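You operate a simulated robot arm through the tools that you are given. There is no shell and no other tool. Be economical: measure what you need, move in short steps, check, and stop when the job is done.

The job below is to be done with a simulated robot arm. You get a single attempt, and the scene is never put back.

## Task
Put things in order on the cream worktop by the toaster. At the end: the brown pepper mill from the cream worktop by the toaster stands where the cream carton (marked "SINGLE CREAM") stood; the clear sauce bottle with a green cap (marked "TABLE SAUCE") is on the shallow white dish; the clear glass from the cream worktop by the toaster stands where the clear sauce bottle with a green cap stood; the teal battery from the cream worktop by the toaster stands where the clear glass stood; the cream carton from the cream worktop by the toaster is on the white side plate; whatever was shut is shut again. Leave all else as you found it, and nothing knocked over. Set down upright: cream carton, sauce bottle with a green cap.

It is judged by the outcome, as a careful person would: the job done as asked, and still so three seconds after it is handed in. It fails if anything else is knocked over, pushed out of place, dropped, spilled or broken. A push-on lid holds only when it is set on centred and level and pressed home; a screw cap is set on level and turned clockwise until tight.

## Robot
A 6-joint arm with a two-finger parallel gripper, fixed in place. Base frame: the origin is at the foot of the arm, x ahead of it, y to its left, z up; the work surface is at about z = 910. Units: mm, rad, N and s.
With the tool pointing down near the work surface it reaches from about 360 to 760 mm from the base axis. Its first joint turns from -1.152 to 1.152 rad. Payload 2.45 kg.
Tool frame: the origin (TCP) lies between the finger pads and is the grasp point; the fingertips stand 24 mm ahead of it; z points along the fingers, y is the line along which they close. Largest opening 68 mm; finger width 17, thickness 10; the body of the gripper, 40 by 70 mm, starts 41 mm behind the TCP.
Orientation is that of the tool frame in the base frame, as a unit quaternion [x, y, z, w]. With the fingers straight down and closing along the base's y, the tool's x points along the base's -x, its y along +y and its z along -z.

## Interface
- The arm moves only by the tool servo_tool. Its argument "increments" is a list of rows, each a list of 7 numbers: the shift along the tool's x, y, z in mm, then the turn, a rotation vector about the tool's x, y, z in rad, then the opening in per cent of the stroke, from 0 (shut) to 100 (fully open). In form: [[tx, ty, tz, rx, ry, rz, fingers], ...]. A call has 1 to 20 rows; each row shifts and turns the commanded pose from where the row before left it, along the tool's axes as they then stand. Each row takes 0.2 s and may step no farther than 50 mm and 0.15 rad from the row before; otherwise, or with a gripper value out of range, the whole call is refused. Where a pose cannot be reached the arm comes as near as it can. A force on the tool above 40 N (or 10 N above the force at the start of the call, whichever is more), or a blocked arm, ends the call early, and 0.2 s more pass. The fingers move at their own pace (about 108 mm/s each) and stop on an object; they squeeze with about 22 N. The grip force told is the motor's: it shows also when the fingers shut on nothing. Time passes only in rows, and 0.2 s behind the last, so rows that do not move let the fingers close. The reply holds the time, the measured pose of the TCP, the force on the tool along the base axes, the opening and the grip force, in the units named above and with some noise, with the torque about the TCP (base axes, N m) and any sound that the robot's microphone picked up.
- Cameras (640 x 400 px; columns grow to the right, rows downward): "scene" is fixed at [182.6, 438, 1480.7]; the picture's right is [-0.55, -0.83, 0.00], its down [-0.51, 0.34, -0.79] and it looks along [0.66, -0.44, -0.61] (base axes); focal length 250 px, centre (320, 200). "wrist" rides on the gripper at [84, 11, -75] in the tool frame; the picture's right is [-0.13, 0.99, 0.00], its down [-0.60, -0.08, -0.79] and it looks along [-0.79, -0.10, 0.61] (tool axes); focal length 251 px, centre (320, 200). There is no depth. A picture from a camera that has moved, and an enlarged one, comes with that camera's place and axes in the base frame and with its lens. The place of the scene camera against the robot may be out by one fixed shift of up to 25 mm in any direction.
- grab_frame(camera): a new picture of that camera. It takes no simulated time.
- enlarge(camera, box): a new picture of the part [left, top, right, bottom] of that camera's present view, enlarged. It takes no simulated time.
- hand_in(): hands the job in; it is judged then, once.

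Work in short steps. Places have to be worked out from the pictures, the camera data and where the tool is seen: move nearer, look again, correct. Check each grasp and each placing, and mend what went wrong. You have 120 turns and 64 pictures in all, those below and enlarged ones among them. Open the gripper and draw the arm clear of the work before you hand the job in, unless the task says otherwise; then end with one line.

The tools are called after ">>>" as a command line: name --pt "numbers of a row" for each row, then --argument value for the rest, lists and objects as JSON in quotes. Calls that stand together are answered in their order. servo_tool: Moves the arm, as the interface text tells. Its arguments: {"type":"object","properties":{"increments":{"type":"array"}},"required":["increments"]} The other tools are called the same way: grab_frame (camera) takes a picture; enlarge (camera, box) takes an enlarged picture of a part of a camera's view; hand_in () hands the job in.

At the start:

```text
clock: 0.0
eef_pos: [432.0, -59.3, 1265.1]
ee_rot: [0.0, 1.0, -0.001, 0.0]
wrist_force: [-0.5, 0.0, 0.2]
wrist_torque: [0.02, -0.04, -0.01]
opening: 68.0
finger_force: 0.0
```

scene: 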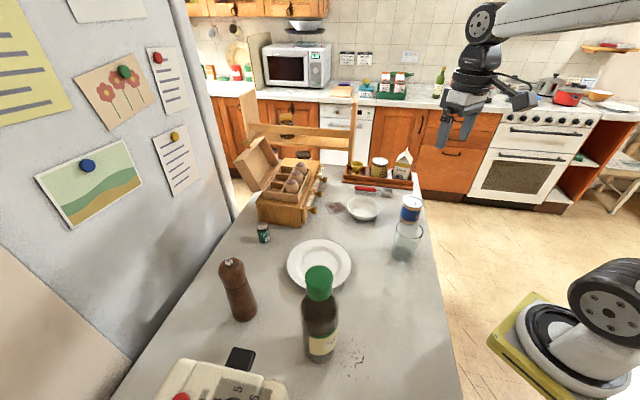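
wrist: 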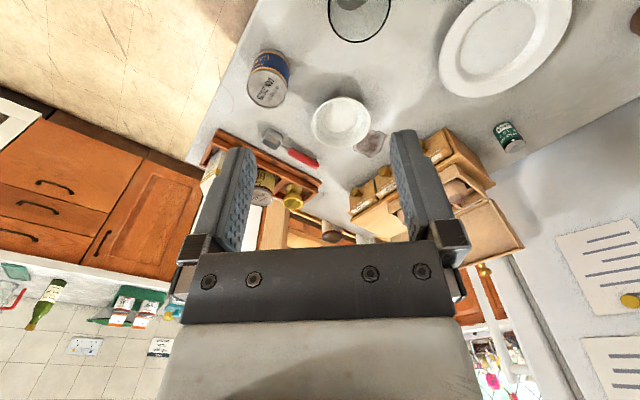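

I start with closer views of the worktop to identify the objects.

>>> enlarge --camera "scene" --box '[230, 130, 440, 270]'

>>> enlarge --camera "scene" --box '[150, 230, 450, 400]'

>>> enlarge --camera "wrist" --box '[180, 0, 580, 250]'

```text
2.86 times, centred on (335, 200) of scene
camera zoom: at [182.6, 438.0, 1480.7], right [-0.55, -0.83, 0.0], down [-0.51, 0.34, -0.79], along [0.66, -0.44, -0.61], focal length 715 px, centre (277, 200)
```

zoom: 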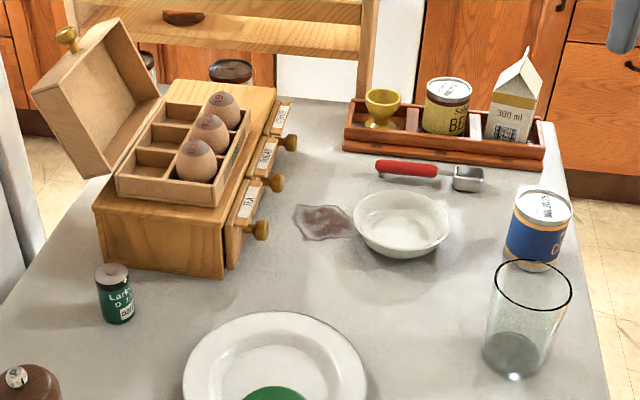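

```text
2.13 times, centred on (300, 315) of scene
camera zoom: at [182.6, 438.0, 1480.7], right [-0.55, -0.83, 0.0], down [-0.51, 0.34, -0.79], along [0.66, -0.44, -0.61], focal length 534 px, centre (363, -45)
```

zoom: 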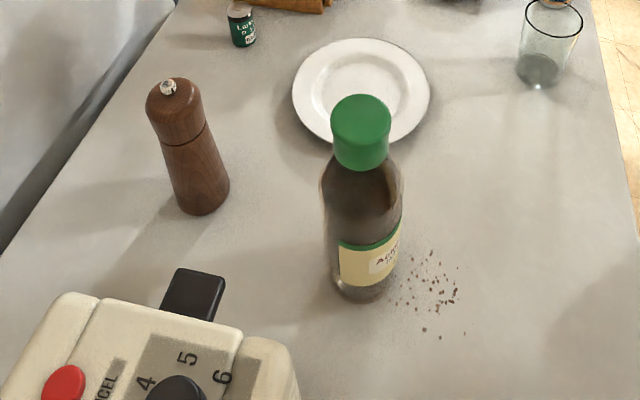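

```text
1.60 times, centred on (380, 125) of wrist
camera zoom: at [349.4, -47.9, 1339.6], right [0.13, 0.99, 0.0], down [0.6, -0.08, 0.79], along [0.79, -0.1, -0.61], focal length 402 px, centre (224, 320)
```

zoom: 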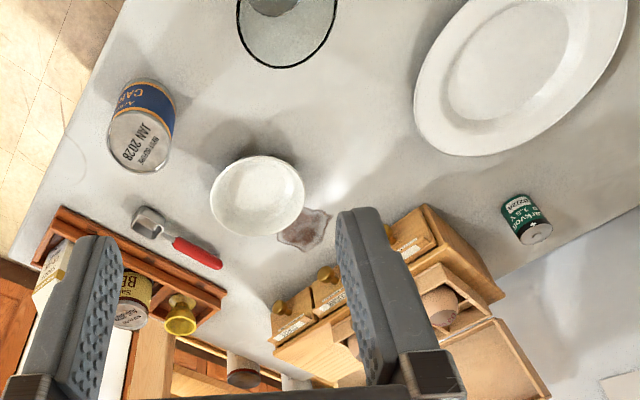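

The rough map puts the bottle near (361,317), mill (536,416), plate (555,192), glass (449,-33), battery (715,282), dish (650,-50) and carton (730,-335). I move right and look at the tray with the wrist camera.

>>> servo_tool --pt "-6 -40 12 0 0 0 100" --pt "-6 -40 12 0 0 0 100" --pt "-6 -40 12 0 0 0 100" --pt "0 0 0 0 0 0.14 100" --pt "0 0 0 0 0 0.14 100" --pt "0 0 0 0 0 0.14 100" --pt "0 0 0 0 0 0 100"

>>> grab_frame --camera "wrist"

```text
clock: 1.6
eef_pos: [449.3, -178.3, 1228.7]
ee_rot: [0.209, 0.978, 0.001, 0.0]
wrist_force: [-0.1, 0.0, 0.7]
wrist_torque: [-0.02, -0.02, 0.01]
opening: 67.9
finger_force: 0.1
```

```text
58 pictures are left
camera wrist: at [379.0, -134.7, 1303.8], right [0.52, 0.85, 0.0], down [0.52, -0.32, 0.79], along [0.68, -0.42, -0.61], focal length 251 px, centre (320, 200)
```

wrist: 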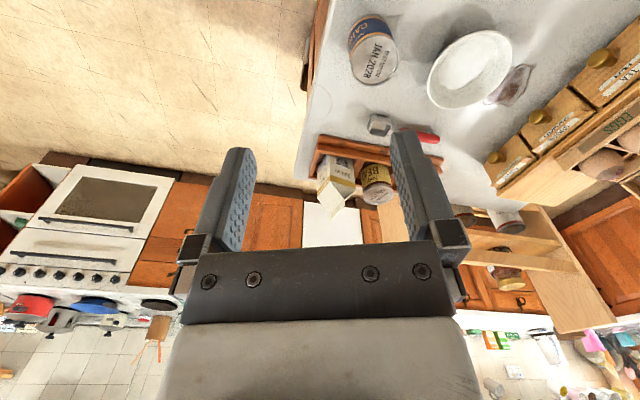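

>>> enlarge --camera "wrist" --box '[290, 70, 450, 220]'

>>> enlarge --camera "scene" --box '[330, 140, 440, 210]'

```text
2.67 times, centred on (370, 145) of wrist
camera zoom: at [379.0, -134.7, 1303.8], right [0.52, 0.85, 0.0], down [0.52, -0.32, 0.79], along [0.68, -0.42, -0.61], focal length 670 px, centre (187, 347)
```

zoom: 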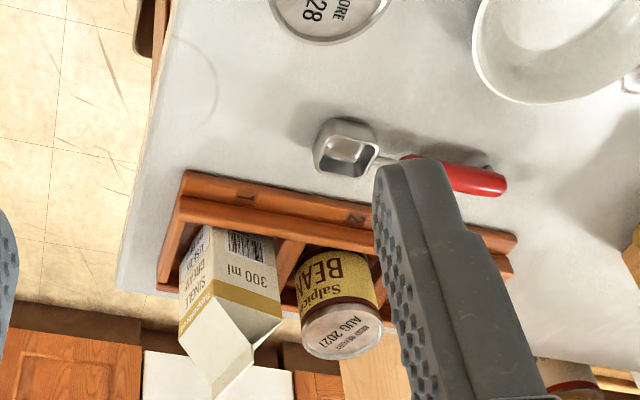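

```text
5.71 times, centred on (385, 175) of scene
camera zoom: at [182.6, 438.0, 1480.7], right [-0.55, -0.83, 0.0], down [-0.51, 0.34, -0.79], along [0.66, -0.44, -0.61], focal length 1431 px, centre (-51, 343)
```

zoom: 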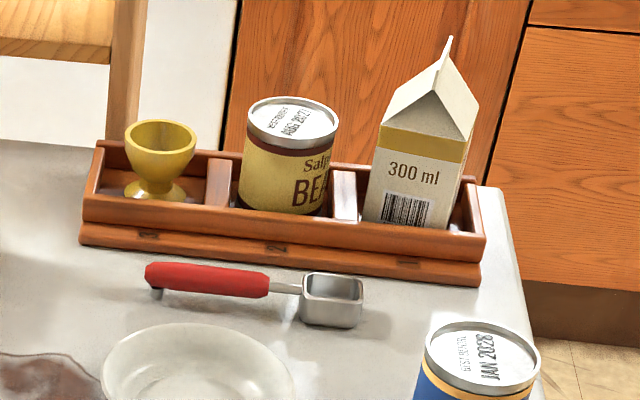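

The tray runs along about 45°, with compartment 1 (the carton's) at its near-right end. Now I go over to view the bottle, mill and plate.

>>> servo_tool --pt "32 33 5 0 0 0 100" --pt "32 33 5 0 0 -0.0 100" --pt "32 33 5 0 0 0 100" --pt "32 33 5 0 0 0 100" --pt "32 33 5 0 0 0 100" --pt "32 33 5 0 0 0 100" --pt "32 33 5 0 0 0 100" --pt "32 33 5 0 0 0 100" --pt "32 33 5 0 0 0 100" --pt "32 33 5 0 0 0 100" --pt "0 0 0 0 0 -0.146 100" --pt "0 0 0 0 0 -0.146 100" --pt "0 0 0 0 0 -0.146 100" --pt "0 0 0 0 0 -0.146 100" --pt "0 0 0 0 0 -0.146 100" --pt "0 0 0 0 0 -0.146 100" --pt "0 0 0 0 0 -0.146 100" --pt "0 0 0 0 0 -0.146 100"

>>> grab_frame --camera "wrist"

```text
clock: 5.4
eef_pos: [292.3, 252.4, 1178.1]
ee_rot: [-0.367, 0.93, 0.0, 0.0]
wrist_force: [0.0, 0.2, 0.5]
wrist_torque: [0.03, -0.01, -0.06]
opening: 68.0
finger_force: 0.0
```

```text
55 pictures are left
camera wrist: at [224.9, 203.6, 1253.7], right [-0.58, 0.81, 0.0], down [0.5, 0.35, 0.79], along [0.64, 0.46, -0.61], focal length 251 px, centre (320, 200)
```

wrist: 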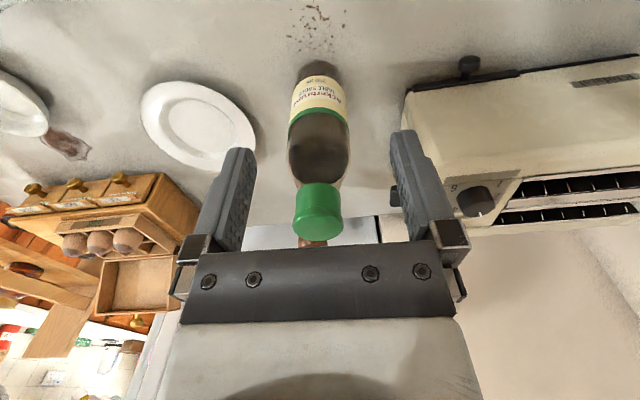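

>>> enlarge --camera "wrist" --box '[240, 30, 400, 250]'

```text
1.82 times, centred on (320, 140) of wrist
camera zoom: at [224.9, 203.6, 1253.7], right [-0.58, 0.81, 0.0], down [0.5, 0.35, 0.79], along [0.64, 0.46, -0.61], focal length 457 px, centre (320, 309)
```

zoom: 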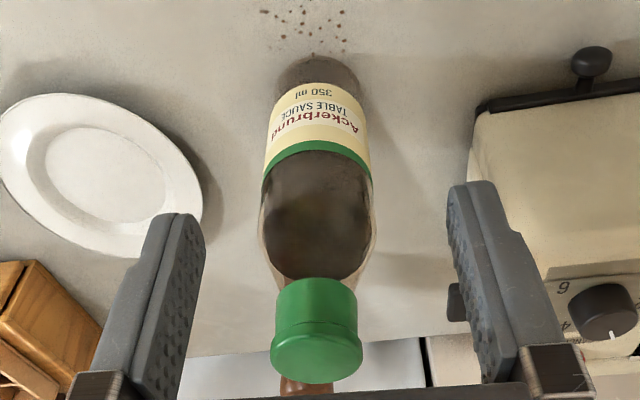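

The "TABLE SAUCE" bottle is at about (366,305), its cap top near z≈1143 and about 42 mm wide. I raise a little, move over the cap and check.

>>> servo_tool --pt "0 0 -30 0 0 0 100" --pt "-30 -5 0 0 0 0 100" --pt "-30 -5 0 0 0 0 100" --pt "-28 -3 0 0 0 0 100" --pt "0 0 0 0 0 0 100"

>>> grab_frame --camera "wrist"

>>> enlarge --camera "scene" --box '[220, 190, 420, 390]'

```text
clock: 6.6
eef_pos: [366.3, 303.1, 1207.0]
ee_rot: [-0.365, 0.931, 0.0, 0.0]
wrist_force: [-0.5, 0.5, 0.0]
wrist_torque: [-0.01, 0.0, 0.01]
opening: 68.2
finger_force: 0.0
```

```text
53 pictures are left
camera wrist: at [298.7, 254.5, 1282.8], right [-0.58, 0.81, 0.0], down [0.5, 0.35, 0.79], along [0.65, 0.46, -0.61], focal length 251 px, centre (320, 200)
```

wrist: 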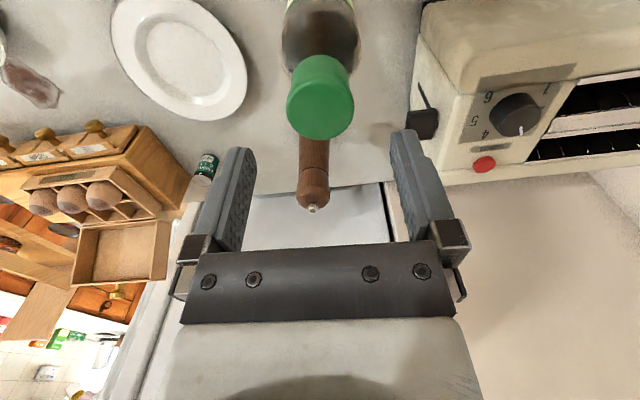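

```text
2.00 times, centred on (320, 290) of scene
camera zoom: at [182.6, 438.0, 1480.7], right [-0.55, -0.83, 0.0], down [-0.51, 0.34, -0.79], along [0.66, -0.44, -0.61], focal length 501 px, centre (320, 20)
```

zoom: 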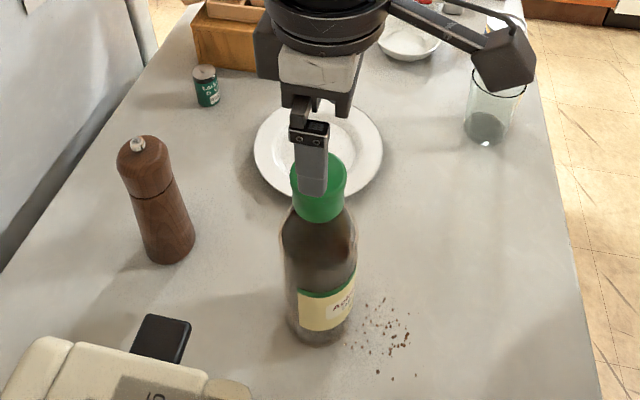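

The cap is centred under the tool (top z≈1146, about 40 mm wide). I descend to z≈1128 and grip the cap.

>>> servo_tool --pt "0 0 30 0 0 0 100" --pt "0 0 30 0 0 0 100" --pt "0 0 19 0 0 0 100" --pt "0 0 0 0 0 0 100" --pt "0 0 0 0 0 0 50" --pt "0 0 0 0 0 0 30" --pt "0 0 0 0 0 0 30"

>>> grab_frame --camera "wrist"

```text
clock: 8.2
eef_pos: [365.4, 303.8, 1128.7]
ee_rot: [-0.366, 0.93, 0.0, 0.001]
wrist_force: [0.8, 0.2, -0.1]
wrist_torque: [0.09, -0.1, -0.01]
opening: 42.1
finger_force: 21.9
```

```text
51 pictures are left
camera wrist: at [297.9, 254.2, 1204.1], right [-0.58, 0.81, 0.0], down [0.5, 0.35, 0.79], along [0.65, 0.46, -0.61], focal length 251 px, centre (320, 200)
```

wrist: 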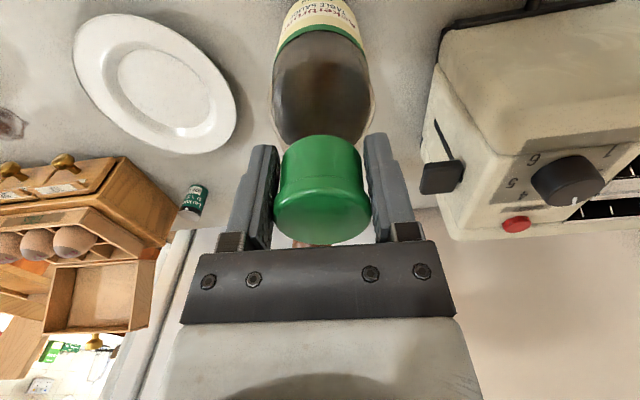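

The cap is gripped at 42 mm; the bottle's spot is (365,304), with TCP z 1128.7 while it stands on the top. I lift it a bit and check.

>>> servo_tool --pt "0 0 -10 0 0 0 30" --pt "0 0 -15 0 0 0 30" --pt "0 0 0 0 0 0 30" --pt "0 0 0 0 0 0 30"

>>> grab_frame --camera "scene"

```text
clock: 9.2
eef_pos: [365.7, 303.7, 1155.9]
ee_rot: [-0.365, 0.931, 0.0, 0.0]
wrist_force: [1.3, -0.5, -6.9]
wrist_torque: [-0.06, 0.01, -0.02]
opening: 42.1
finger_force: 22.2
```

```text
50 pictures are left
```

scene: 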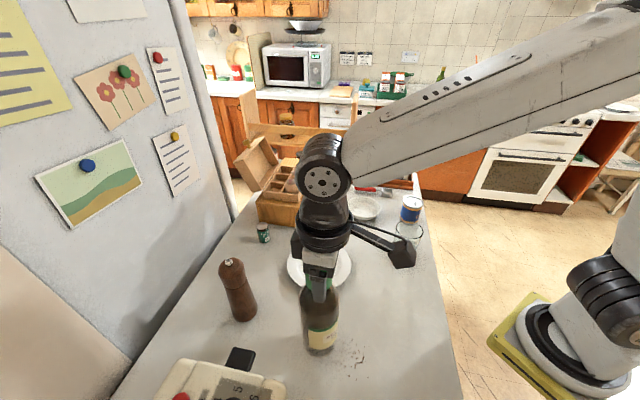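

The bottle lifts cleanly (about 0.7 kg). I raise it well clear, carry it toward the dish and turn the tool to yaw 0 for a measuring view.

>>> servo_tool --pt "0 0 -38 0 0 0 30" --pt "0 0 -38 0 0 0 30" --pt "0 0 -38 0 0 0 30" --pt "3.74 -30 0 0 0 0 30" --pt "3.74 -37 0 0 0 0 30" --pt "3.74 -37 0 0 0 0 30" --pt "3.74 -37 0 0 0 0 30" --pt "3.74 -37 0 0 0 0 30" --pt "3.74 -37 0 0 0 0 30" --pt "3.74 -37 0 0 0 0 30" --pt "0 0 0 0 0 0.1253 30" --pt "0 0 0 0 0 0.1253 30" --pt "0 0 0 0 0 0.1253 30" --pt "0 0 0 0 0 0.1253 30" --pt "0 0 0 0 0 0.1253 30" --pt "0 0 0 0 0 0.1253 30" --pt "0 0 0 0 0 0 30" --pt "0 0 0 0 0 0 30"

>>> enlarge --camera "wrist" --box '[100, 0, 420, 200]'

>>> enlarge --camera "scene" --box '[250, 120, 450, 300]'

```text
clock: 13.0
eef_pos: [517.0, 101.4, 1267.4]
ee_rot: [0.002, 1.0, 0.0, 0.0]
wrist_force: [0.2, -0.4, -5.6]
wrist_torque: [-0.01, 0.03, 0.01]
opening: 42.3
finger_force: 21.8
```

```text
2.00 times, centred on (260, 100) of wrist
camera zoom: at [435.6, 112.3, 1343.6], right [0.13, 0.99, 0.0], down [0.6, -0.08, 0.79], along [0.79, -0.11, -0.61], focal length 503 px, centre (440, 400)
```

zoom: 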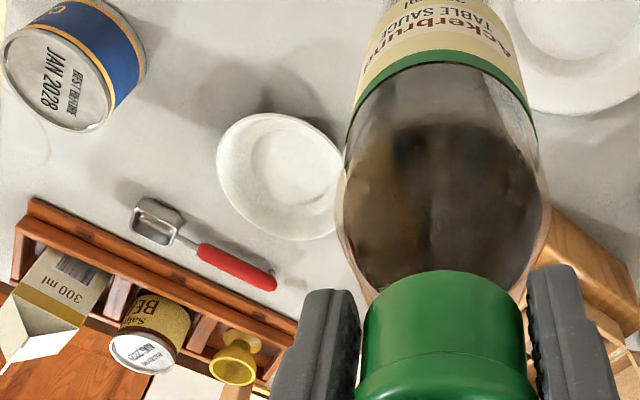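

```text
2.22 times, centred on (350, 210) of scene
camera zoom: at [182.7, 438.0, 1480.6], right [-0.55, -0.83, 0.0], down [-0.51, 0.34, -0.79], along [0.66, -0.44, -0.61], focal length 556 px, centre (253, 178)
```

zoom: 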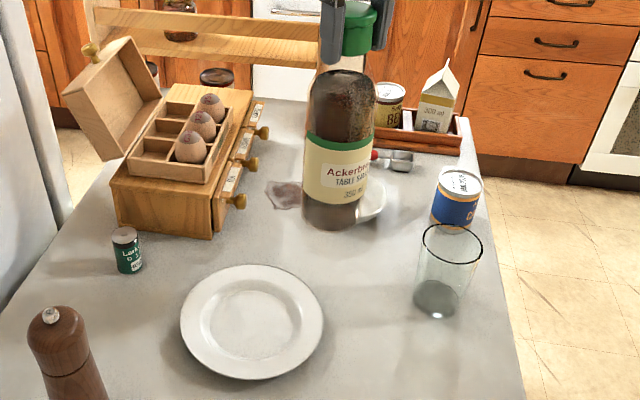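

The dish centre comes out near (639,-47). I carry the bottle over it and stop about 20 mm above the rim to check alignment.

>>> servo_tool --pt "-30.5 -37 0 0 0 0 30" --pt "-30.5 -37 0 0 0 0 30" --pt "-30.5 -37 0 0 0 0 30" --pt "-30.5 -37 0 0 0 0 30" --pt "0 0 30 0 0 0 30" --pt "0 0 30 0 0 0 30" --pt "0 0 25 0 0 0 30" --pt "0 0 0 0 0 0 30" --pt "0 0 0 0 0 0 30"

>>> grab_frame --camera "wrist"

>>> enlarge --camera "scene" --box '[310, 140, 430, 240]'

```text
clock: 15.0
eef_pos: [639.6, -47.6, 1182.4]
ee_rot: [0.002, 1.0, 0.001, 0.0]
wrist_force: [-0.4, 0.3, -6.5]
wrist_torque: [0.0, 0.06, 0.0]
opening: 42.2
finger_force: 22.5
```

```text
47 pictures are left
camera wrist: at [557.3, -36.1, 1258.4], right [0.13, 0.99, 0.0], down [0.6, -0.08, 0.79], along [0.79, -0.1, -0.61], focal length 251 px, centre (320, 200)
```

wrist: 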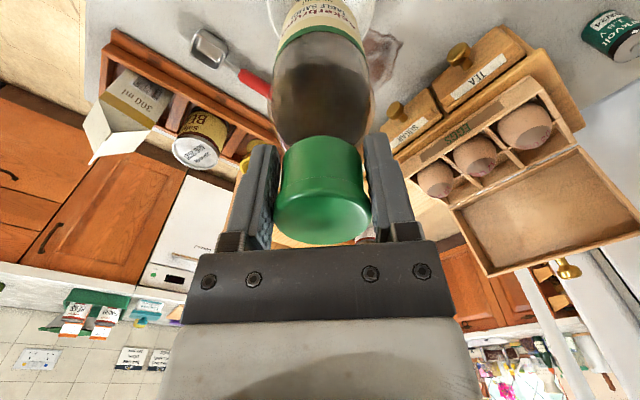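

```text
4.00 times, centred on (370, 190) of scene
camera zoom: at [182.7, 438.0, 1480.7], right [-0.55, -0.83, 0.0], down [-0.51, 0.34, -0.79], along [0.66, -0.44, -0.61], focal length 1001 px, centre (120, 240)
```

zoom: 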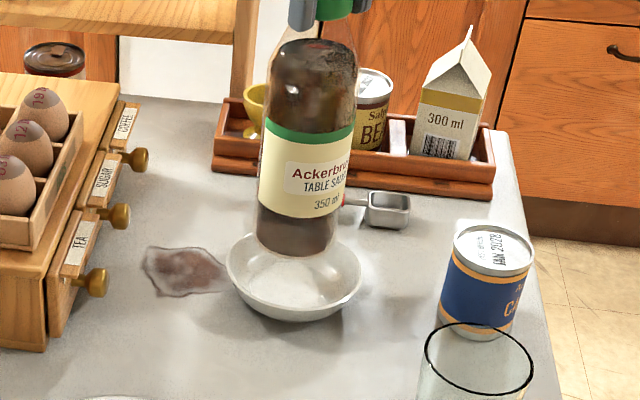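

Using this known pose, the scene camera calibrates to about (180.6,430.5,1455.7), and the dish then agrees with (639,-47). I lower the bottle until contact.

>>> servo_tool --pt "0 0 20 0 0 0 30" --pt "0 0 18 0 0 0 30" --pt "0 0 3 0 0 0 30" --pt "0 0 2 0 0 0 30" --pt "0 0 0 0 0 0 30"

>>> enlarge --camera "scene" --box '[310, 140, 430, 240]'

```text
clock: 16.2
eef_pos: [639.6, -46.1, 1140.5]
ee_rot: [0.003, 1.0, -0.001, 0.0]
wrist_force: [-1.5, 0.0, -6.2]
wrist_torque: [-0.02, 0.08, 0.01]
opening: 42.3
finger_force: 21.5
```

```text
4.00 times, centred on (370, 190) of scene
camera zoom: at [182.7, 438.0, 1480.6], right [-0.55, -0.83, 0.0], down [-0.51, 0.34, -0.79], along [0.66, -0.44, -0.61], focal length 1001 px, centre (120, 240)
```

zoom: 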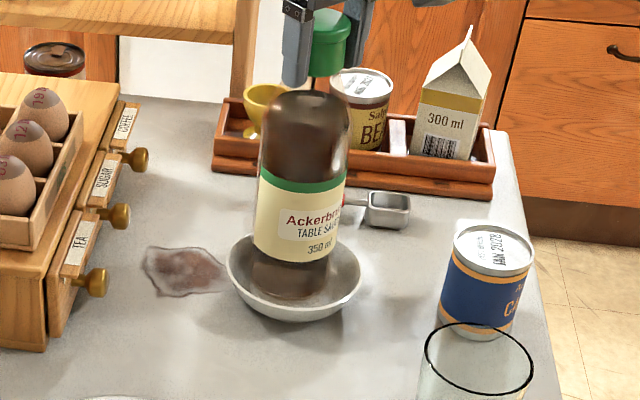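

Centred over the dish; no contact yet. I continue down gently.

>>> servo_tool --pt "0 0 2 0 0 0 30" --pt "0 0 0 0 0 0 30" --pt "0 0 2 0 0 0 30" --pt "0 0 0 0 0 0 30"

```text
clock: 17.2
eef_pos: [639.5, -47.3, 1135.7]
ee_rot: [0.002, 1.0, 0.0, 0.0]
wrist_force: [-0.4, 0.0, -5.9]
wrist_torque: [0.05, 0.05, 0.0]
opening: 42.1
finger_force: 22.1
```

>>> servo_tool --pt "0 0 1 0 0 0 30" --pt "0 0 0 0 0 0 30" --pt "0 0 1 0 0 0 30" --pt "0 0 0 0 0 0 30"

```text
clock: 18.2
eef_pos: [640.8, -47.2, 1135.3]
ee_rot: [0.002, 1.0, 0.0, 0.002]
wrist_force: [-3.0, -0.4, 11.9]
wrist_torque: [-0.03, 0.34, -0.03]
opening: 42.6
finger_force: 22.4
```

Contact, with a small −x force and torque: the base touches the dish's far slope. I lift 3 mm, shift 3 mm toward the base and set down again.

>>> servo_tool --pt "0 0 -4 0 0 0 30" --pt "3 0 0 0 0 0 30" --pt "0 0 0 0 0 0 30" --pt "0 0 2 0 0 0 30" --pt "0 0 1 0 0 0 30" --pt "0 0 0.5 0 0 0 30" --pt "0 0 0 0 0 0 30"

```text
clock: 19.8
eef_pos: [636.4, -47.0, 1135.6]
ee_rot: [0.002, 1.0, 0.0, 0.0]
wrist_force: [-3.4, -1.1, 7.2]
wrist_torque: [-0.02, 0.43, 0.05]
opening: 42.5
finger_force: 21.8
```

>>> servo_tool --pt "0 0 -4 0 0 0 30" --pt "4 1 0 0 0 0 30" --pt "0 0 0 0 0 0 30" --pt "0 0 2 0 0 0 30" --pt "0 0 1 0 0 0 30" --pt "0 0 0.5 0 0 0 30" --pt "0 0 0 0 0 0 30"

>>> enlarge --camera "scene" --box '[310, 140, 430, 240]'

```text
clock: 21.4
eef_pos: [632.8, -46.4, 1135.8]
ee_rot: [0.002, 1.0, 0.001, 0.0]
wrist_force: [-2.5, -0.3, 0.9]
wrist_torque: [0.05, 0.2, 0.0]
opening: 42.3
finger_force: 22.2
```

```text
4.00 times, centred on (370, 190) of scene
camera zoom: at [182.5, 438.0, 1480.7], right [-0.55, -0.83, 0.0], down [-0.5, 0.34, -0.79], along [0.66, -0.44, -0.61], focal length 1001 px, centre (120, 240)
```

zoom: 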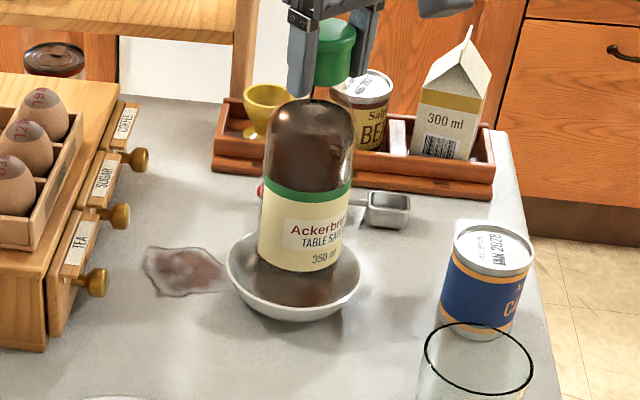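

The bottle base now sits at the dish's centre and the side load has dropped. I ease down another millimetre and read.

>>> servo_tool --pt "1 0 0.5 0 0 0 30" --pt "0 0 0.5 0 0 0 30" --pt "0 0 0 0 0 0 30"

```text
clock: 22.2
eef_pos: [631.3, -46.4, 1136.1]
ee_rot: [0.002, 1.0, 0.001, 0.002]
wrist_force: [0.1, 0.1, 12.0]
wrist_torque: [0.05, -0.29, 0.01]
opening: 42.6
finger_force: 21.9
```

Side force is now nil. I release slowly, check, then rise.

>>> servo_tool --pt "0 0 -0.5 0 0 0 55" --pt "0 0 0 0 0 0 64" --pt "0 0 0 0 0 0 68" --pt "0 0 0 0 0 0 80" --pt "0 0 0 0 0 0 100" --pt "0 0 0 0 0 0 100"

>>> enlarge --camera "scene" --box '[310, 140, 430, 240]'

>>> grab_frame --camera "wrist"

```text
clock: 23.6
eef_pos: [631.0, -45.2, 1134.9]
ee_rot: [0.002, 1.0, 0.001, 0.0]
wrist_force: [-0.2, -0.2, 0.1]
wrist_torque: [0.01, -0.01, 0.0]
opening: 67.7
finger_force: 0.1
```

```text
4.00 times, centred on (370, 190) of scene
camera zoom: at [182.6, 438.0, 1480.7], right [-0.55, -0.83, 0.0], down [-0.51, 0.34, -0.79], along [0.66, -0.44, -0.61], focal length 1001 px, centre (120, 240)
```

zoom: 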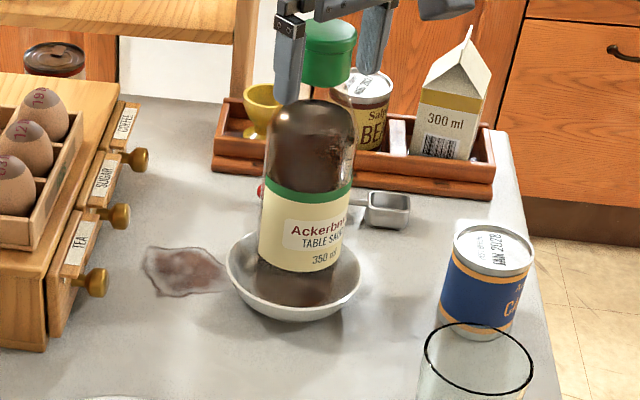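

```text
42 pictures are left
camera wrist: at [549.1, -35.1, 1210.0], right [0.13, 0.99, 0.0], down [0.6, -0.08, 0.79], along [0.79, -0.1, -0.61], focal length 251 px, centre (320, 200)
```

wrist: 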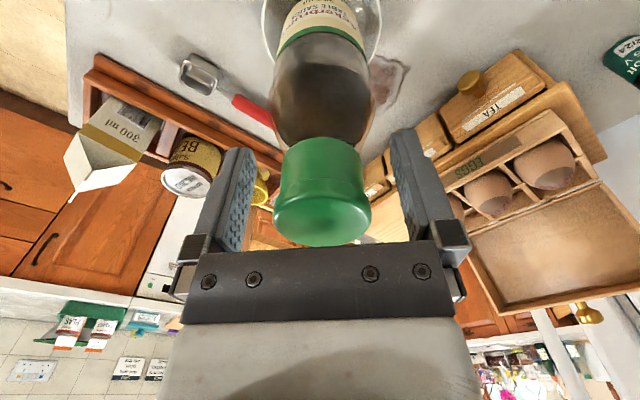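

The bottle stands free and upright on the dish. I rise and move back for a look at the glass.

>>> servo_tool --pt "0 0 -40 0 0 0 100" --pt "0 0 -40 0 0 0 100" --pt "45 3 0 0 0 0 100" --pt "45 3 0 0 0 0 100" --pt "45 3 0 0 0 0 100" --pt "45 3 0 0 0 0 100" --pt "45 3 0 0 0 0 100" --pt "45 3 0 0 0 0 100" --pt "0 0 25 0 0 0 100" --pt "0 0 25 0 0 0 100" --pt "0 0 0 0 0 0 100"

>>> grab_frame --camera "wrist"

>>> enlarge --camera "scene" --box '[310, 140, 430, 270]'

```text
clock: 26.0
eef_pos: [374.1, -30.3, 1161.2]
ee_rot: [0.003, 1.0, 0.0, 0.001]
wrist_force: [0.1, -0.3, -0.2]
wrist_torque: [0.0, 0.0, -0.03]
opening: 68.0
finger_force: 0.0
out of reach, approached as far as the arm can: row 8
```

```text
41 pictures are left
camera wrist: at [291.1, -18.0, 1237.4], right [0.13, 0.99, 0.0], down [0.6, -0.08, 0.79], along [0.79, -0.1, -0.61], focal length 251 px, centre (320, 200)
```

wrist: 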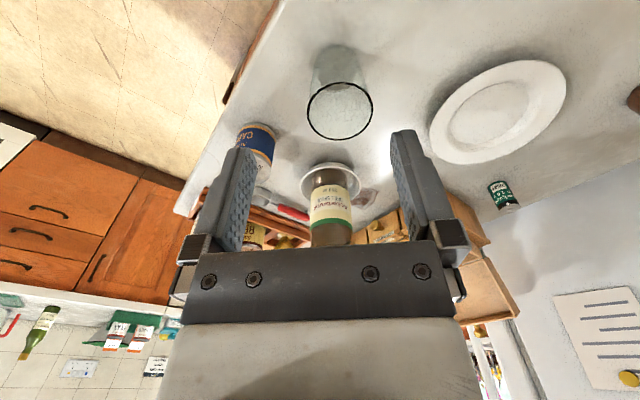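

```text
3.08 times, centred on (370, 205) of scene
camera zoom: at [182.6, 438.0, 1480.7], right [-0.55, -0.83, 0.0], down [-0.51, 0.34, -0.79], along [0.66, -0.44, -0.61], focal length 770 px, centre (166, 185)
```

zoom: 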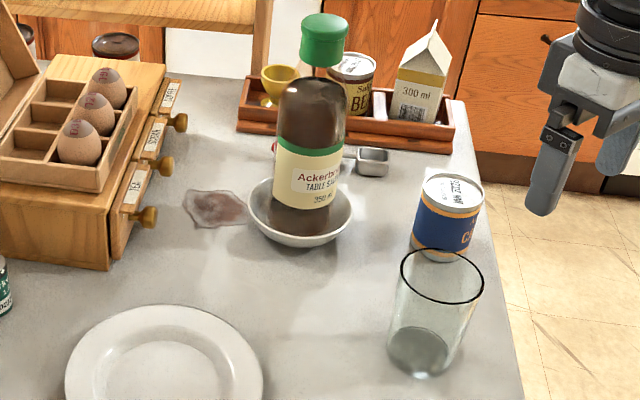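

The glass is about 69 mm at the rim (wider than the gripper) and tapered, so I'll pinch its wall at the +y side with one finger inside. I position above that wall with a 30 mm opening and check.

>>> servo_tool --pt "-33 22 0 0 0 0 45" --pt "-32 22 0 0 0 0 45" --pt "0 0 40 0 0 0 45" --pt "0 0 40 0 0 0 45" --pt "0 0 30 0.066 0 0 45" --pt "0 0 0 0 0 0 45"

>>> grab_frame --camera "wrist"

>>> enlarge --camera "scene" --box '[350, 190, 470, 290]'

```text
clock: 27.4
eef_pos: [438.4, 15.1, 1053.0]
ee_rot: [0.002, 0.999, -0.034, -0.001]
wrist_force: [1.1, 0.0, -0.5]
wrist_torque: [0.01, -0.01, 0.01]
opening: 30.5
finger_force: 0.0
```

```text
39 pictures are left
camera wrist: at [355.7, 31.0, 1125.9], right [0.13, 0.99, -0.07], down [0.6, -0.03, 0.8], along [0.79, -0.15, -0.6], focal length 251 px, centre (320, 200)
```

wrist: 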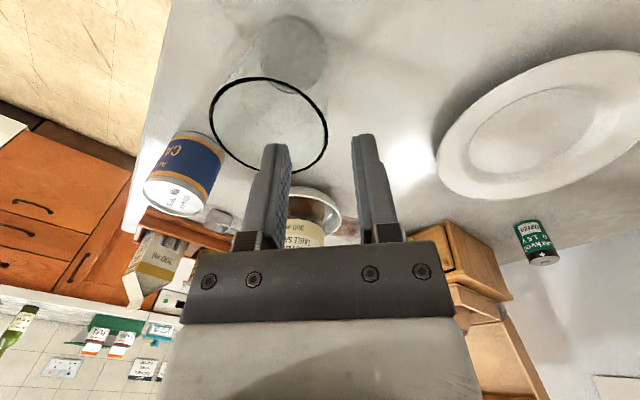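

```text
4.00 times, centred on (410, 240) of scene
camera zoom: at [182.6, 438.0, 1480.7], right [-0.55, -0.83, 0.0], down [-0.51, 0.34, -0.79], along [0.66, -0.44, -0.61], focal length 1001 px, centre (-40, 40)
```

zoom: 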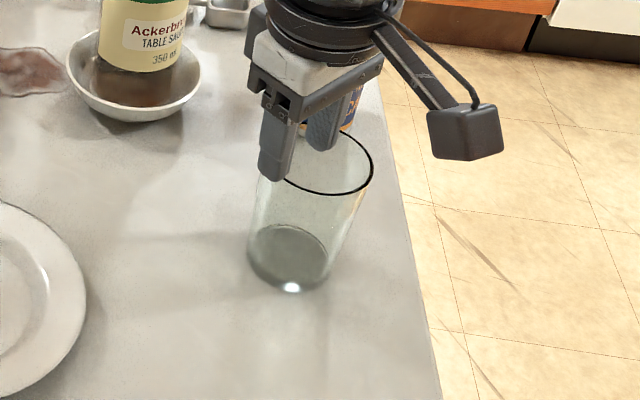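

The rim centre is at (438,-17) with z≈1008; the outer +y wall is at y≈16.5. I go down along the wall to 10 mm below the rim and close.

>>> servo_tool --pt "0 3 20 0 0 0 45" --pt "0 0 20 0 0 0 45" --pt "0 0 15 0 0 0 45" --pt "0 0 0 0 0 0 20" --pt "0 0 0 0 0 0 0" --pt "0 0 0 0 0 0 0" --pt "0 0 0 0 0 0 0"

>>> grab_frame --camera "wrist"

```text
clock: 29.0
eef_pos: [439.8, 13.9, 996.5]
ee_rot: [0.002, 0.999, -0.033, 0.0]
wrist_force: [-0.4, -0.4, -0.8]
wrist_torque: [0.08, 0.02, 0.01]
opening: 2.5
finger_force: 22.1
```

```text
37 pictures are left
camera wrist: at [355.9, 30.5, 1071.1], right [0.13, 0.99, -0.07], down [0.6, -0.03, 0.8], along [0.79, -0.14, -0.6], focal length 251 px, centre (320, 200)
```

wrist: 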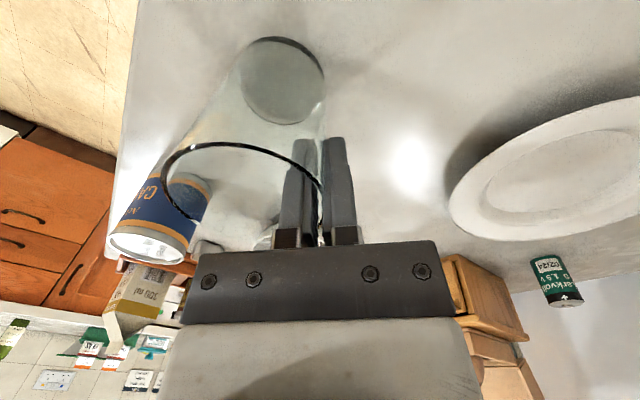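

The wall is pinched (2.5 mm). I lift 15 mm and check that the glass hangs level.

>>> servo_tool --pt "0 -0.5 -8 0 0 0 0" --pt "0 -0.5 -8 0 0 0 0" --pt "0 0 0 0 0 0 0" --pt "0 0 0 0 0 0 0"

>>> enlarge --camera "scene" --box '[350, 190, 470, 290]'

```text
clock: 30.0
eef_pos: [439.0, 13.9, 1013.2]
ee_rot: [0.002, 0.999, -0.033, 0.0]
wrist_force: [-0.3, 0.4, -2.8]
wrist_torque: [0.08, -0.02, 0.03]
opening: 2.7
finger_force: 22.3
```

```text
4.00 times, centred on (410, 240) of scene
camera zoom: at [182.6, 438.0, 1480.7], right [-0.55, -0.83, 0.0], down [-0.51, 0.34, -0.79], along [0.66, -0.44, -0.61], focal length 1001 px, centre (-40, 40)
```

zoom: 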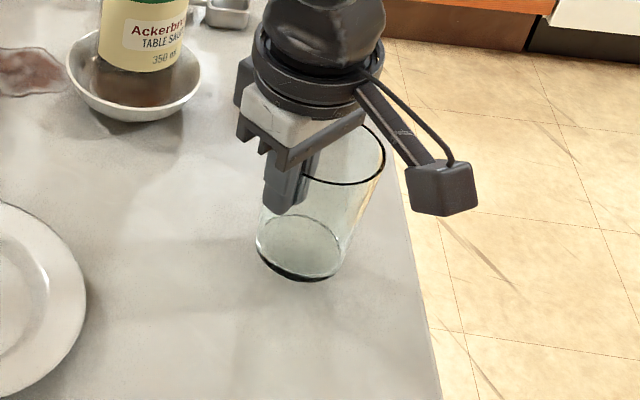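

It hangs level. I raise it further and carry it by pure translation to the bottle's old place (365,304).

>>> servo_tool --pt "0 -2 -30 0 0 0 0" --pt "9.1 25 -1.65 0 0 0 0" --pt "9.1 40 -2.65 0 0 0 0" --pt "9.1 43 -2.84 0 0 0 0" --pt "9.1 43 -2.84 0 0 0 0" --pt "9.1 43 -2.84 0 0 0 0" --pt "9.1 43 -2.84 0 0 0 0" --pt "9.1 43 -2.84 0 0 0 0" --pt "9.1 40 -2.65 0 0 0 0" --pt "0 0 0 0 0 0 0" --pt "0 0 0 0 0 0 0"

>>> enlarge --camera "scene" --box '[200, 220, 420, 400]'

```text
clock: 32.4
eef_pos: [367.5, 336.2, 1042.0]
ee_rot: [0.002, 0.999, -0.033, 0.0]
wrist_force: [-0.7, 0.3, -1.8]
wrist_torque: [0.09, 0.0, -0.03]
opening: 2.2
finger_force: 22.4
```

```text
2.22 times, centred on (310, 310) of scene
camera zoom: at [182.6, 438.1, 1480.7], right [-0.55, -0.83, 0.0], down [-0.51, 0.34, -0.79], along [0.66, -0.44, -0.61], focal length 556 px, centre (342, -44)
```

zoom: 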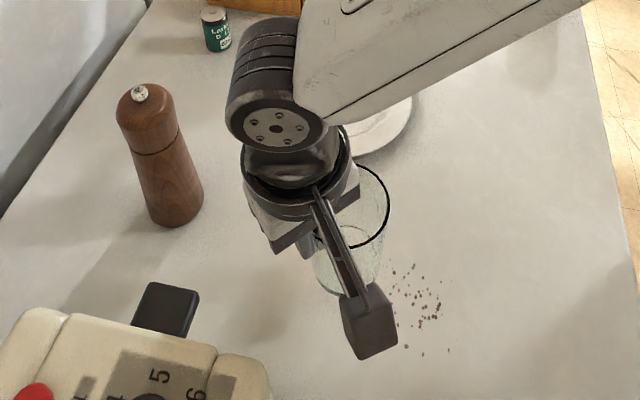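

>>> servo_tool --pt "1 1 20 0 0 0 0" --pt "0 1 15 0 0 0 0" --pt "0 0 6 0 0 0 0" --pt "0 0 2 0 0 0 0" --pt "0 0 1 0 0 0 0" --pt "0 0 1 0 0 0 0" --pt "0 0 0 0 0 0 0"

```text
clock: 34.0
eef_pos: [365.8, 333.6, 997.1]
ee_rot: [0.003, 0.999, -0.034, 0.0]
wrist_force: [-0.1, -1.1, -1.8]
wrist_torque: [0.06, -0.01, 0.0]
opening: 2.8
finger_force: 22.1
```

>>> servo_tool --pt "0 1 0.5 0 0 0 0" --pt "0 0 0.5 0 0 0 0" --pt "0 0 0.5 0 0 0 0" --pt "0 0 0 0 0 0 0"

```text
clock: 35.0
eef_pos: [365.4, 334.7, 995.9]
ee_rot: [0.002, 0.999, -0.033, 0.0]
wrist_force: [-1.6, -2.8, 10.4]
wrist_torque: [-0.22, 0.24, 0.01]
opening: 2.5
finger_force: 22.0
```

The glass has touched down. I ease off half a millimetre, release to 30 mm, and rise along the wall.

>>> servo_tool --pt "0 0 -0.7 0 0 0 0" --pt "0 0 0 0 0 0 12" --pt "0 0 0 0 0 0 30" --pt "0 0 0 0 0 0 45" --pt "0 0 0 0 0 0 45" --pt "0 0 -20 0 0 0 45" --pt "0 0 -30 0 0 0 45" --pt "0 0 -45 0 0 0 45" --pt "0 0 -45 -0.066 0 0 45" --pt "0 0 0 0 0 0 45"

>>> grab_frame --camera "wrist"

>>> grab_frame --camera "scene"

```text
clock: 37.2
eef_pos: [366.8, 343.8, 1136.9]
ee_rot: [0.001, 1.0, 0.0, 0.0]
wrist_force: [-0.6, 0.5, -0.3]
wrist_torque: [-0.02, 0.02, 0.0]
opening: 30.6
finger_force: 0.0
```

```text
34 pictures are left
camera wrist: at [284.2, 355.9, 1211.6], right [0.13, 0.99, 0.0], down [0.6, -0.08, 0.79], along [0.79, -0.1, -0.61], focal length 251 px, centre (320, 200)
```

wrist: 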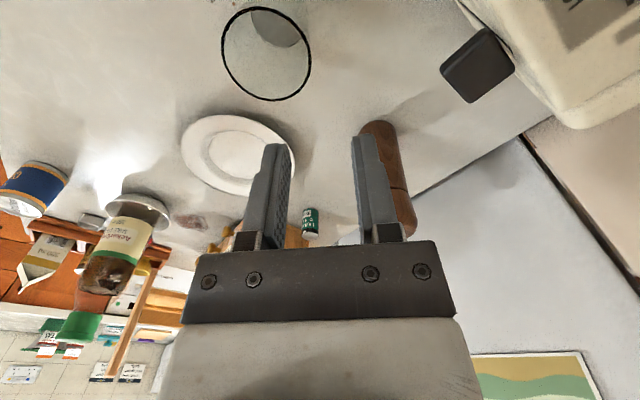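

```text
33 pictures are left
```

scene: 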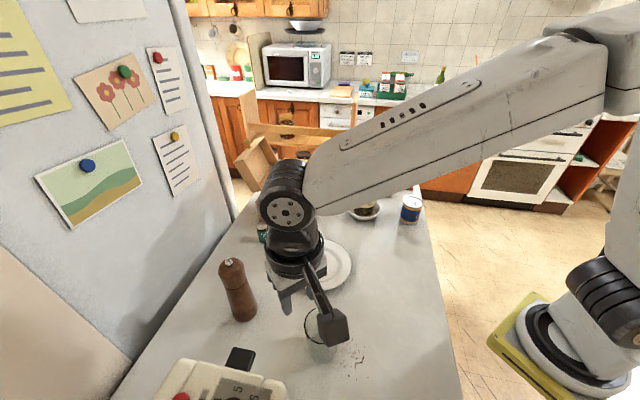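

The glass stands at about (363,304) as wanted. Now the battery, near (706,279) at the edge of reach: I fly high past the mill and take a look from nearby.

>>> servo_tool --pt "0 0 -43 0 0 0 60" --pt "-39.2 -12.9 0 0 0 0 80" --pt "-39.2 -12.9 0 0 0 0 80" --pt "-39.2 -12.9 0 0 0 0 80" --pt "-39.2 -12.9 0 0 0 0 80" --pt "-39.2 -12.9 0 0 0 0 80" --pt "-39.2 -12.9 0 0 0 0 80" --pt "-39.2 -12.9 0 0 0 0 80" --pt "0 0 0 0 0 -0.1257 80" --pt "0 0 0 0 0 -0.1257 80" --pt "0 0 40 0 0 -0.1257 80" --pt "0 0 40 0 0 0 80" --pt "0 0 0 0 0 0 80"

>>> grab_frame --camera "wrist"

```text
clock: 40.0
eef_pos: [639.5, 253.1, 1098.1]
ee_rot: [-0.186, 0.982, 0.0, 0.0]
wrist_force: [0.4, -0.2, 0.0]
wrist_torque: [0.0, -0.01, -0.04]
opening: 54.5
finger_force: 0.0
```

```text
32 pictures are left
camera wrist: at [559.2, 232.6, 1173.1], right [-0.24, 0.97, 0.0], down [0.59, 0.15, 0.79], along [0.77, 0.19, -0.61], focal length 251 px, centre (320, 200)
```

wrist: 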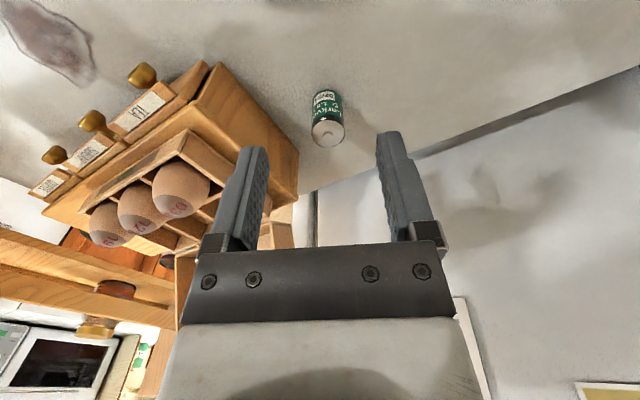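

The battery is at about (704,276), top z≈975. I move over it and check before descending.

>>> servo_tool --pt "-34 -1 0 0 0 0 80" --pt "-34.4 -1 0 0 0 0 80" --pt "0 0 35 0 0 0 80" --pt "0 0 35 0 0 0 80" --pt "0 0 0 0 0 0 80"

>>> grab_frame --camera "wrist"

```text
clock: 41.2
eef_pos: [701.1, 275.4, 1027.7]
ee_rot: [-0.185, 0.983, 0.0, 0.0]
wrist_force: [0.2, -0.1, 0.0]
wrist_torque: [-0.01, -0.01, 0.01]
opening: 54.1
finger_force: 0.1
out of reach, approached as far as the arm can: row 2
```

```text
31 pictures are left
camera wrist: at [620.3, 254.3, 1103.4], right [-0.24, 0.97, 0.0], down [0.59, 0.15, 0.79], along [0.77, 0.19, -0.61], focal length 251 px, centre (320, 200)
```

wrist: 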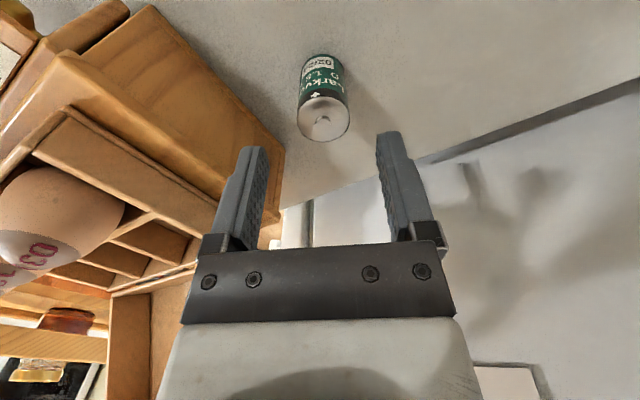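

Only about 3 mm off radially. I descend to z≈955 and grip the battery.

>>> servo_tool --pt "0 1 25 0 0 0 80" --pt "0 0 25 0 0 0 80" --pt "0 0 22 0 0 0 80" --pt "0 0 0 0 0 0 80"

>>> grab_frame --camera "wrist"

```text
clock: 42.2
eef_pos: [700.8, 277.4, 957.0]
ee_rot: [-0.186, 0.982, -0.001, 0.0]
wrist_force: [-0.6, 0.6, -0.3]
wrist_torque: [-0.02, 0.0, 0.01]
opening: 54.3
finger_force: 0.0
```

```text
30 pictures are left
camera wrist: at [619.4, 256.0, 1031.9], right [-0.24, 0.97, 0.0], down [0.59, 0.15, 0.79], along [0.77, 0.19, -0.61], focal length 251 px, centre (320, 200)
```

wrist: 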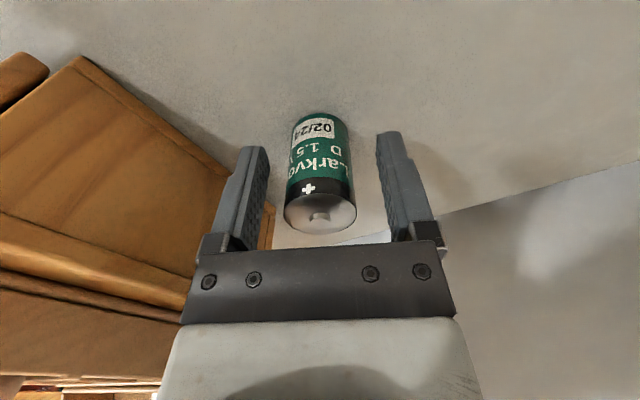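

The battery is between the pads. I close and lift.

>>> servo_tool --pt "0 0 0 0 0 0 55" --pt "0 0 0 0 0 0 40" --pt "0 0 0 0 0 0 30" --pt "0 0 0 0 0 0 30" --pt "0 0 0 0 0 0 30"

>>> servo_tool --pt "0 0 -15 0 0 0 30" --pt "0 0 -30 0 0 0 30" --pt "0 0 -40 0 0 0 30" --pt "0 0 0 0 0 0 30"

>>> grab_frame --camera "wrist"

```text
clock: 43.4
eef_pos: [699.9, 275.3, 956.5]
ee_rot: [-0.186, 0.983, -0.001, 0.0]
wrist_force: [0.5, 0.2, 0.5]
wrist_torque: [0.03, -0.01, -0.04]
opening: 31.8
finger_force: 22.4
```

```text
clock: 44.4
eef_pos: [698.9, 276.2, 1042.2]
ee_rot: [-0.185, 0.983, 0.0, -0.001]
wrist_force: [0.7, -0.1, -0.9]
wrist_torque: [0.0, 0.02, -0.01]
opening: 31.8
finger_force: 21.9
```

```text
29 pictures are left
camera wrist: at [619.0, 255.7, 1117.7], right [-0.24, 0.97, 0.0], down [0.59, 0.15, 0.79], along [0.77, 0.19, -0.61], focal length 251 px, centre (320, 200)
```

wrist: 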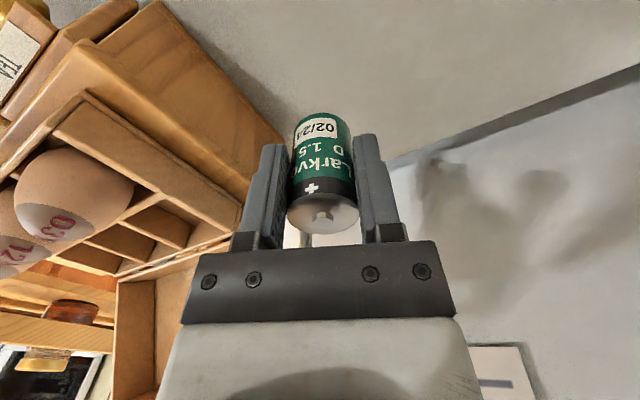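

The battery is held. I carry it to the glass's old place, target centre (438.5,-17.5).

>>> servo_tool --pt "39.2 -19.85 0 0 0 0 30" --pt "39.2 -19.85 0 0 0 0 30" --pt "39.2 -19.85 0 0 0 0 30" --pt "39.2 -19.85 0 0 0 0 30" --pt "39.2 -19.85 0 0 0 0 30" --pt "39.2 -19.85 0 0 0 0 30" --pt "39.2 -19.85 0 0 0 0 30" --pt "39.2 -19.85 0 0 0 0 30" --pt "39.2 -19.85 0 0 0 0 30" --pt "0 0 30 0 0 0 30" --pt "0 0 30 0 0 0 30" --pt "0 0 15 0 0 0 30" --pt "0 0 0 0 0 0 30"

```text
clock: 47.2
eef_pos: [436.4, -20.6, 965.0]
ee_rot: [-0.185, 0.983, -0.001, 0.0]
wrist_force: [0.6, 0.3, -1.9]
wrist_torque: [-0.01, 0.02, -0.02]
opening: 31.8
finger_force: 21.8
```

>>> servo_tool --pt "-0.7 1.9 4 0 0 0 30" --pt "0 0 2 0 0 0 30" --pt "0 0 1 0 0 0 30" --pt "0 0 0.7 0 0 0 30" --pt "0 0 0.7 0 0 0 30" --pt "0 0 0 0 0 0 30"

```text
clock: 48.6
eef_pos: [436.9, -17.5, 958.0]
ee_rot: [-0.185, 0.983, 0.0, 0.0]
wrist_force: [-0.3, 0.6, -1.9]
wrist_torque: [-0.01, 0.01, 0.02]
opening: 31.5
finger_force: 22.2
```

>>> servo_tool --pt "0 0 0.7 0 0 0 30" --pt "0 0 0.7 0 0 0 30" --pt "0 0 0.7 0 0 0 30" --pt "0 0 0 0 0 0 30"

```text
clock: 49.6
eef_pos: [435.9, -18.4, 956.4]
ee_rot: [-0.186, 0.983, 0.0, 0.0]
wrist_force: [-6.1, -0.3, 16.9]
wrist_torque: [0.12, -0.05, 0.1]
opening: 31.8
finger_force: 22.5
```

Touched down. I back off slightly, release, rise and look.

>>> servo_tool --pt "0 0 -0.8 0 0 0 30" --pt "0 0 0 0 0 0 49" --pt "0 0 0 0 0 0 60" --pt "0 0 0 0 0 0 80" --pt "0 0 0 0 0 0 80" --pt "0 0 -40 0 0 0 80" --pt "0 0 -45 0 0 0 80" --pt "0 0 -45 0 0 0 80" --pt "0 0 -45 0 0 0 80" --pt "0 0 -45 0 0 0 80" --pt "0 0 -45 0 0 0 80" --pt "0 0 0 0 0 0 80"

>>> grab_frame --camera "wrist"

>>> grab_frame --camera "scene"

```text
clock: 52.2
eef_pos: [437.7, -18.7, 1220.7]
ee_rot: [-0.186, 0.983, 0.0, 0.0]
wrist_force: [0.1, -0.4, 0.3]
wrist_torque: [0.0, -0.01, -0.01]
opening: 54.5
finger_force: 0.1
```

```text
28 pictures are left
camera wrist: at [356.9, -38.7, 1296.8], right [-0.24, 0.97, 0.0], down [0.59, 0.15, 0.79], along [0.77, 0.19, -0.61], focal length 251 px, centre (320, 200)
```

wrist: 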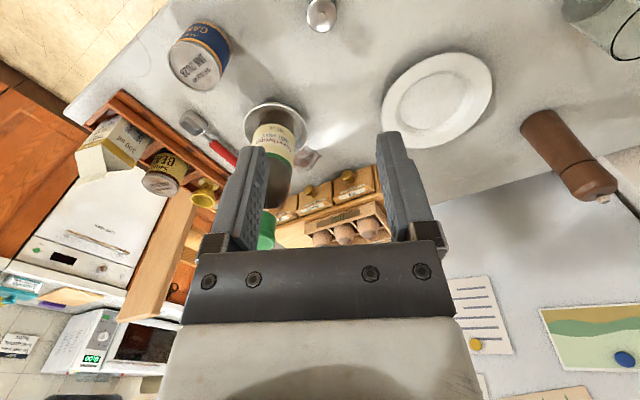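

```text
27 pictures are left
```

scene: 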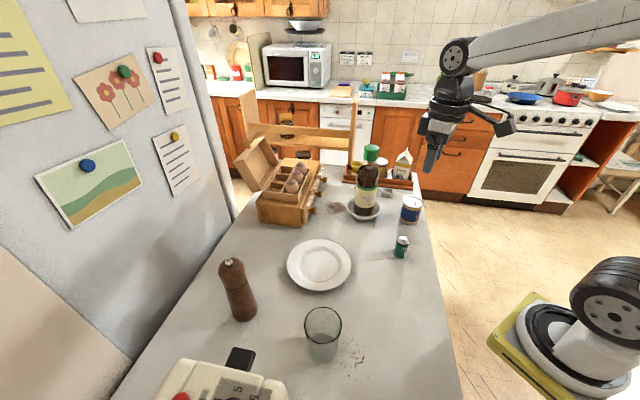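

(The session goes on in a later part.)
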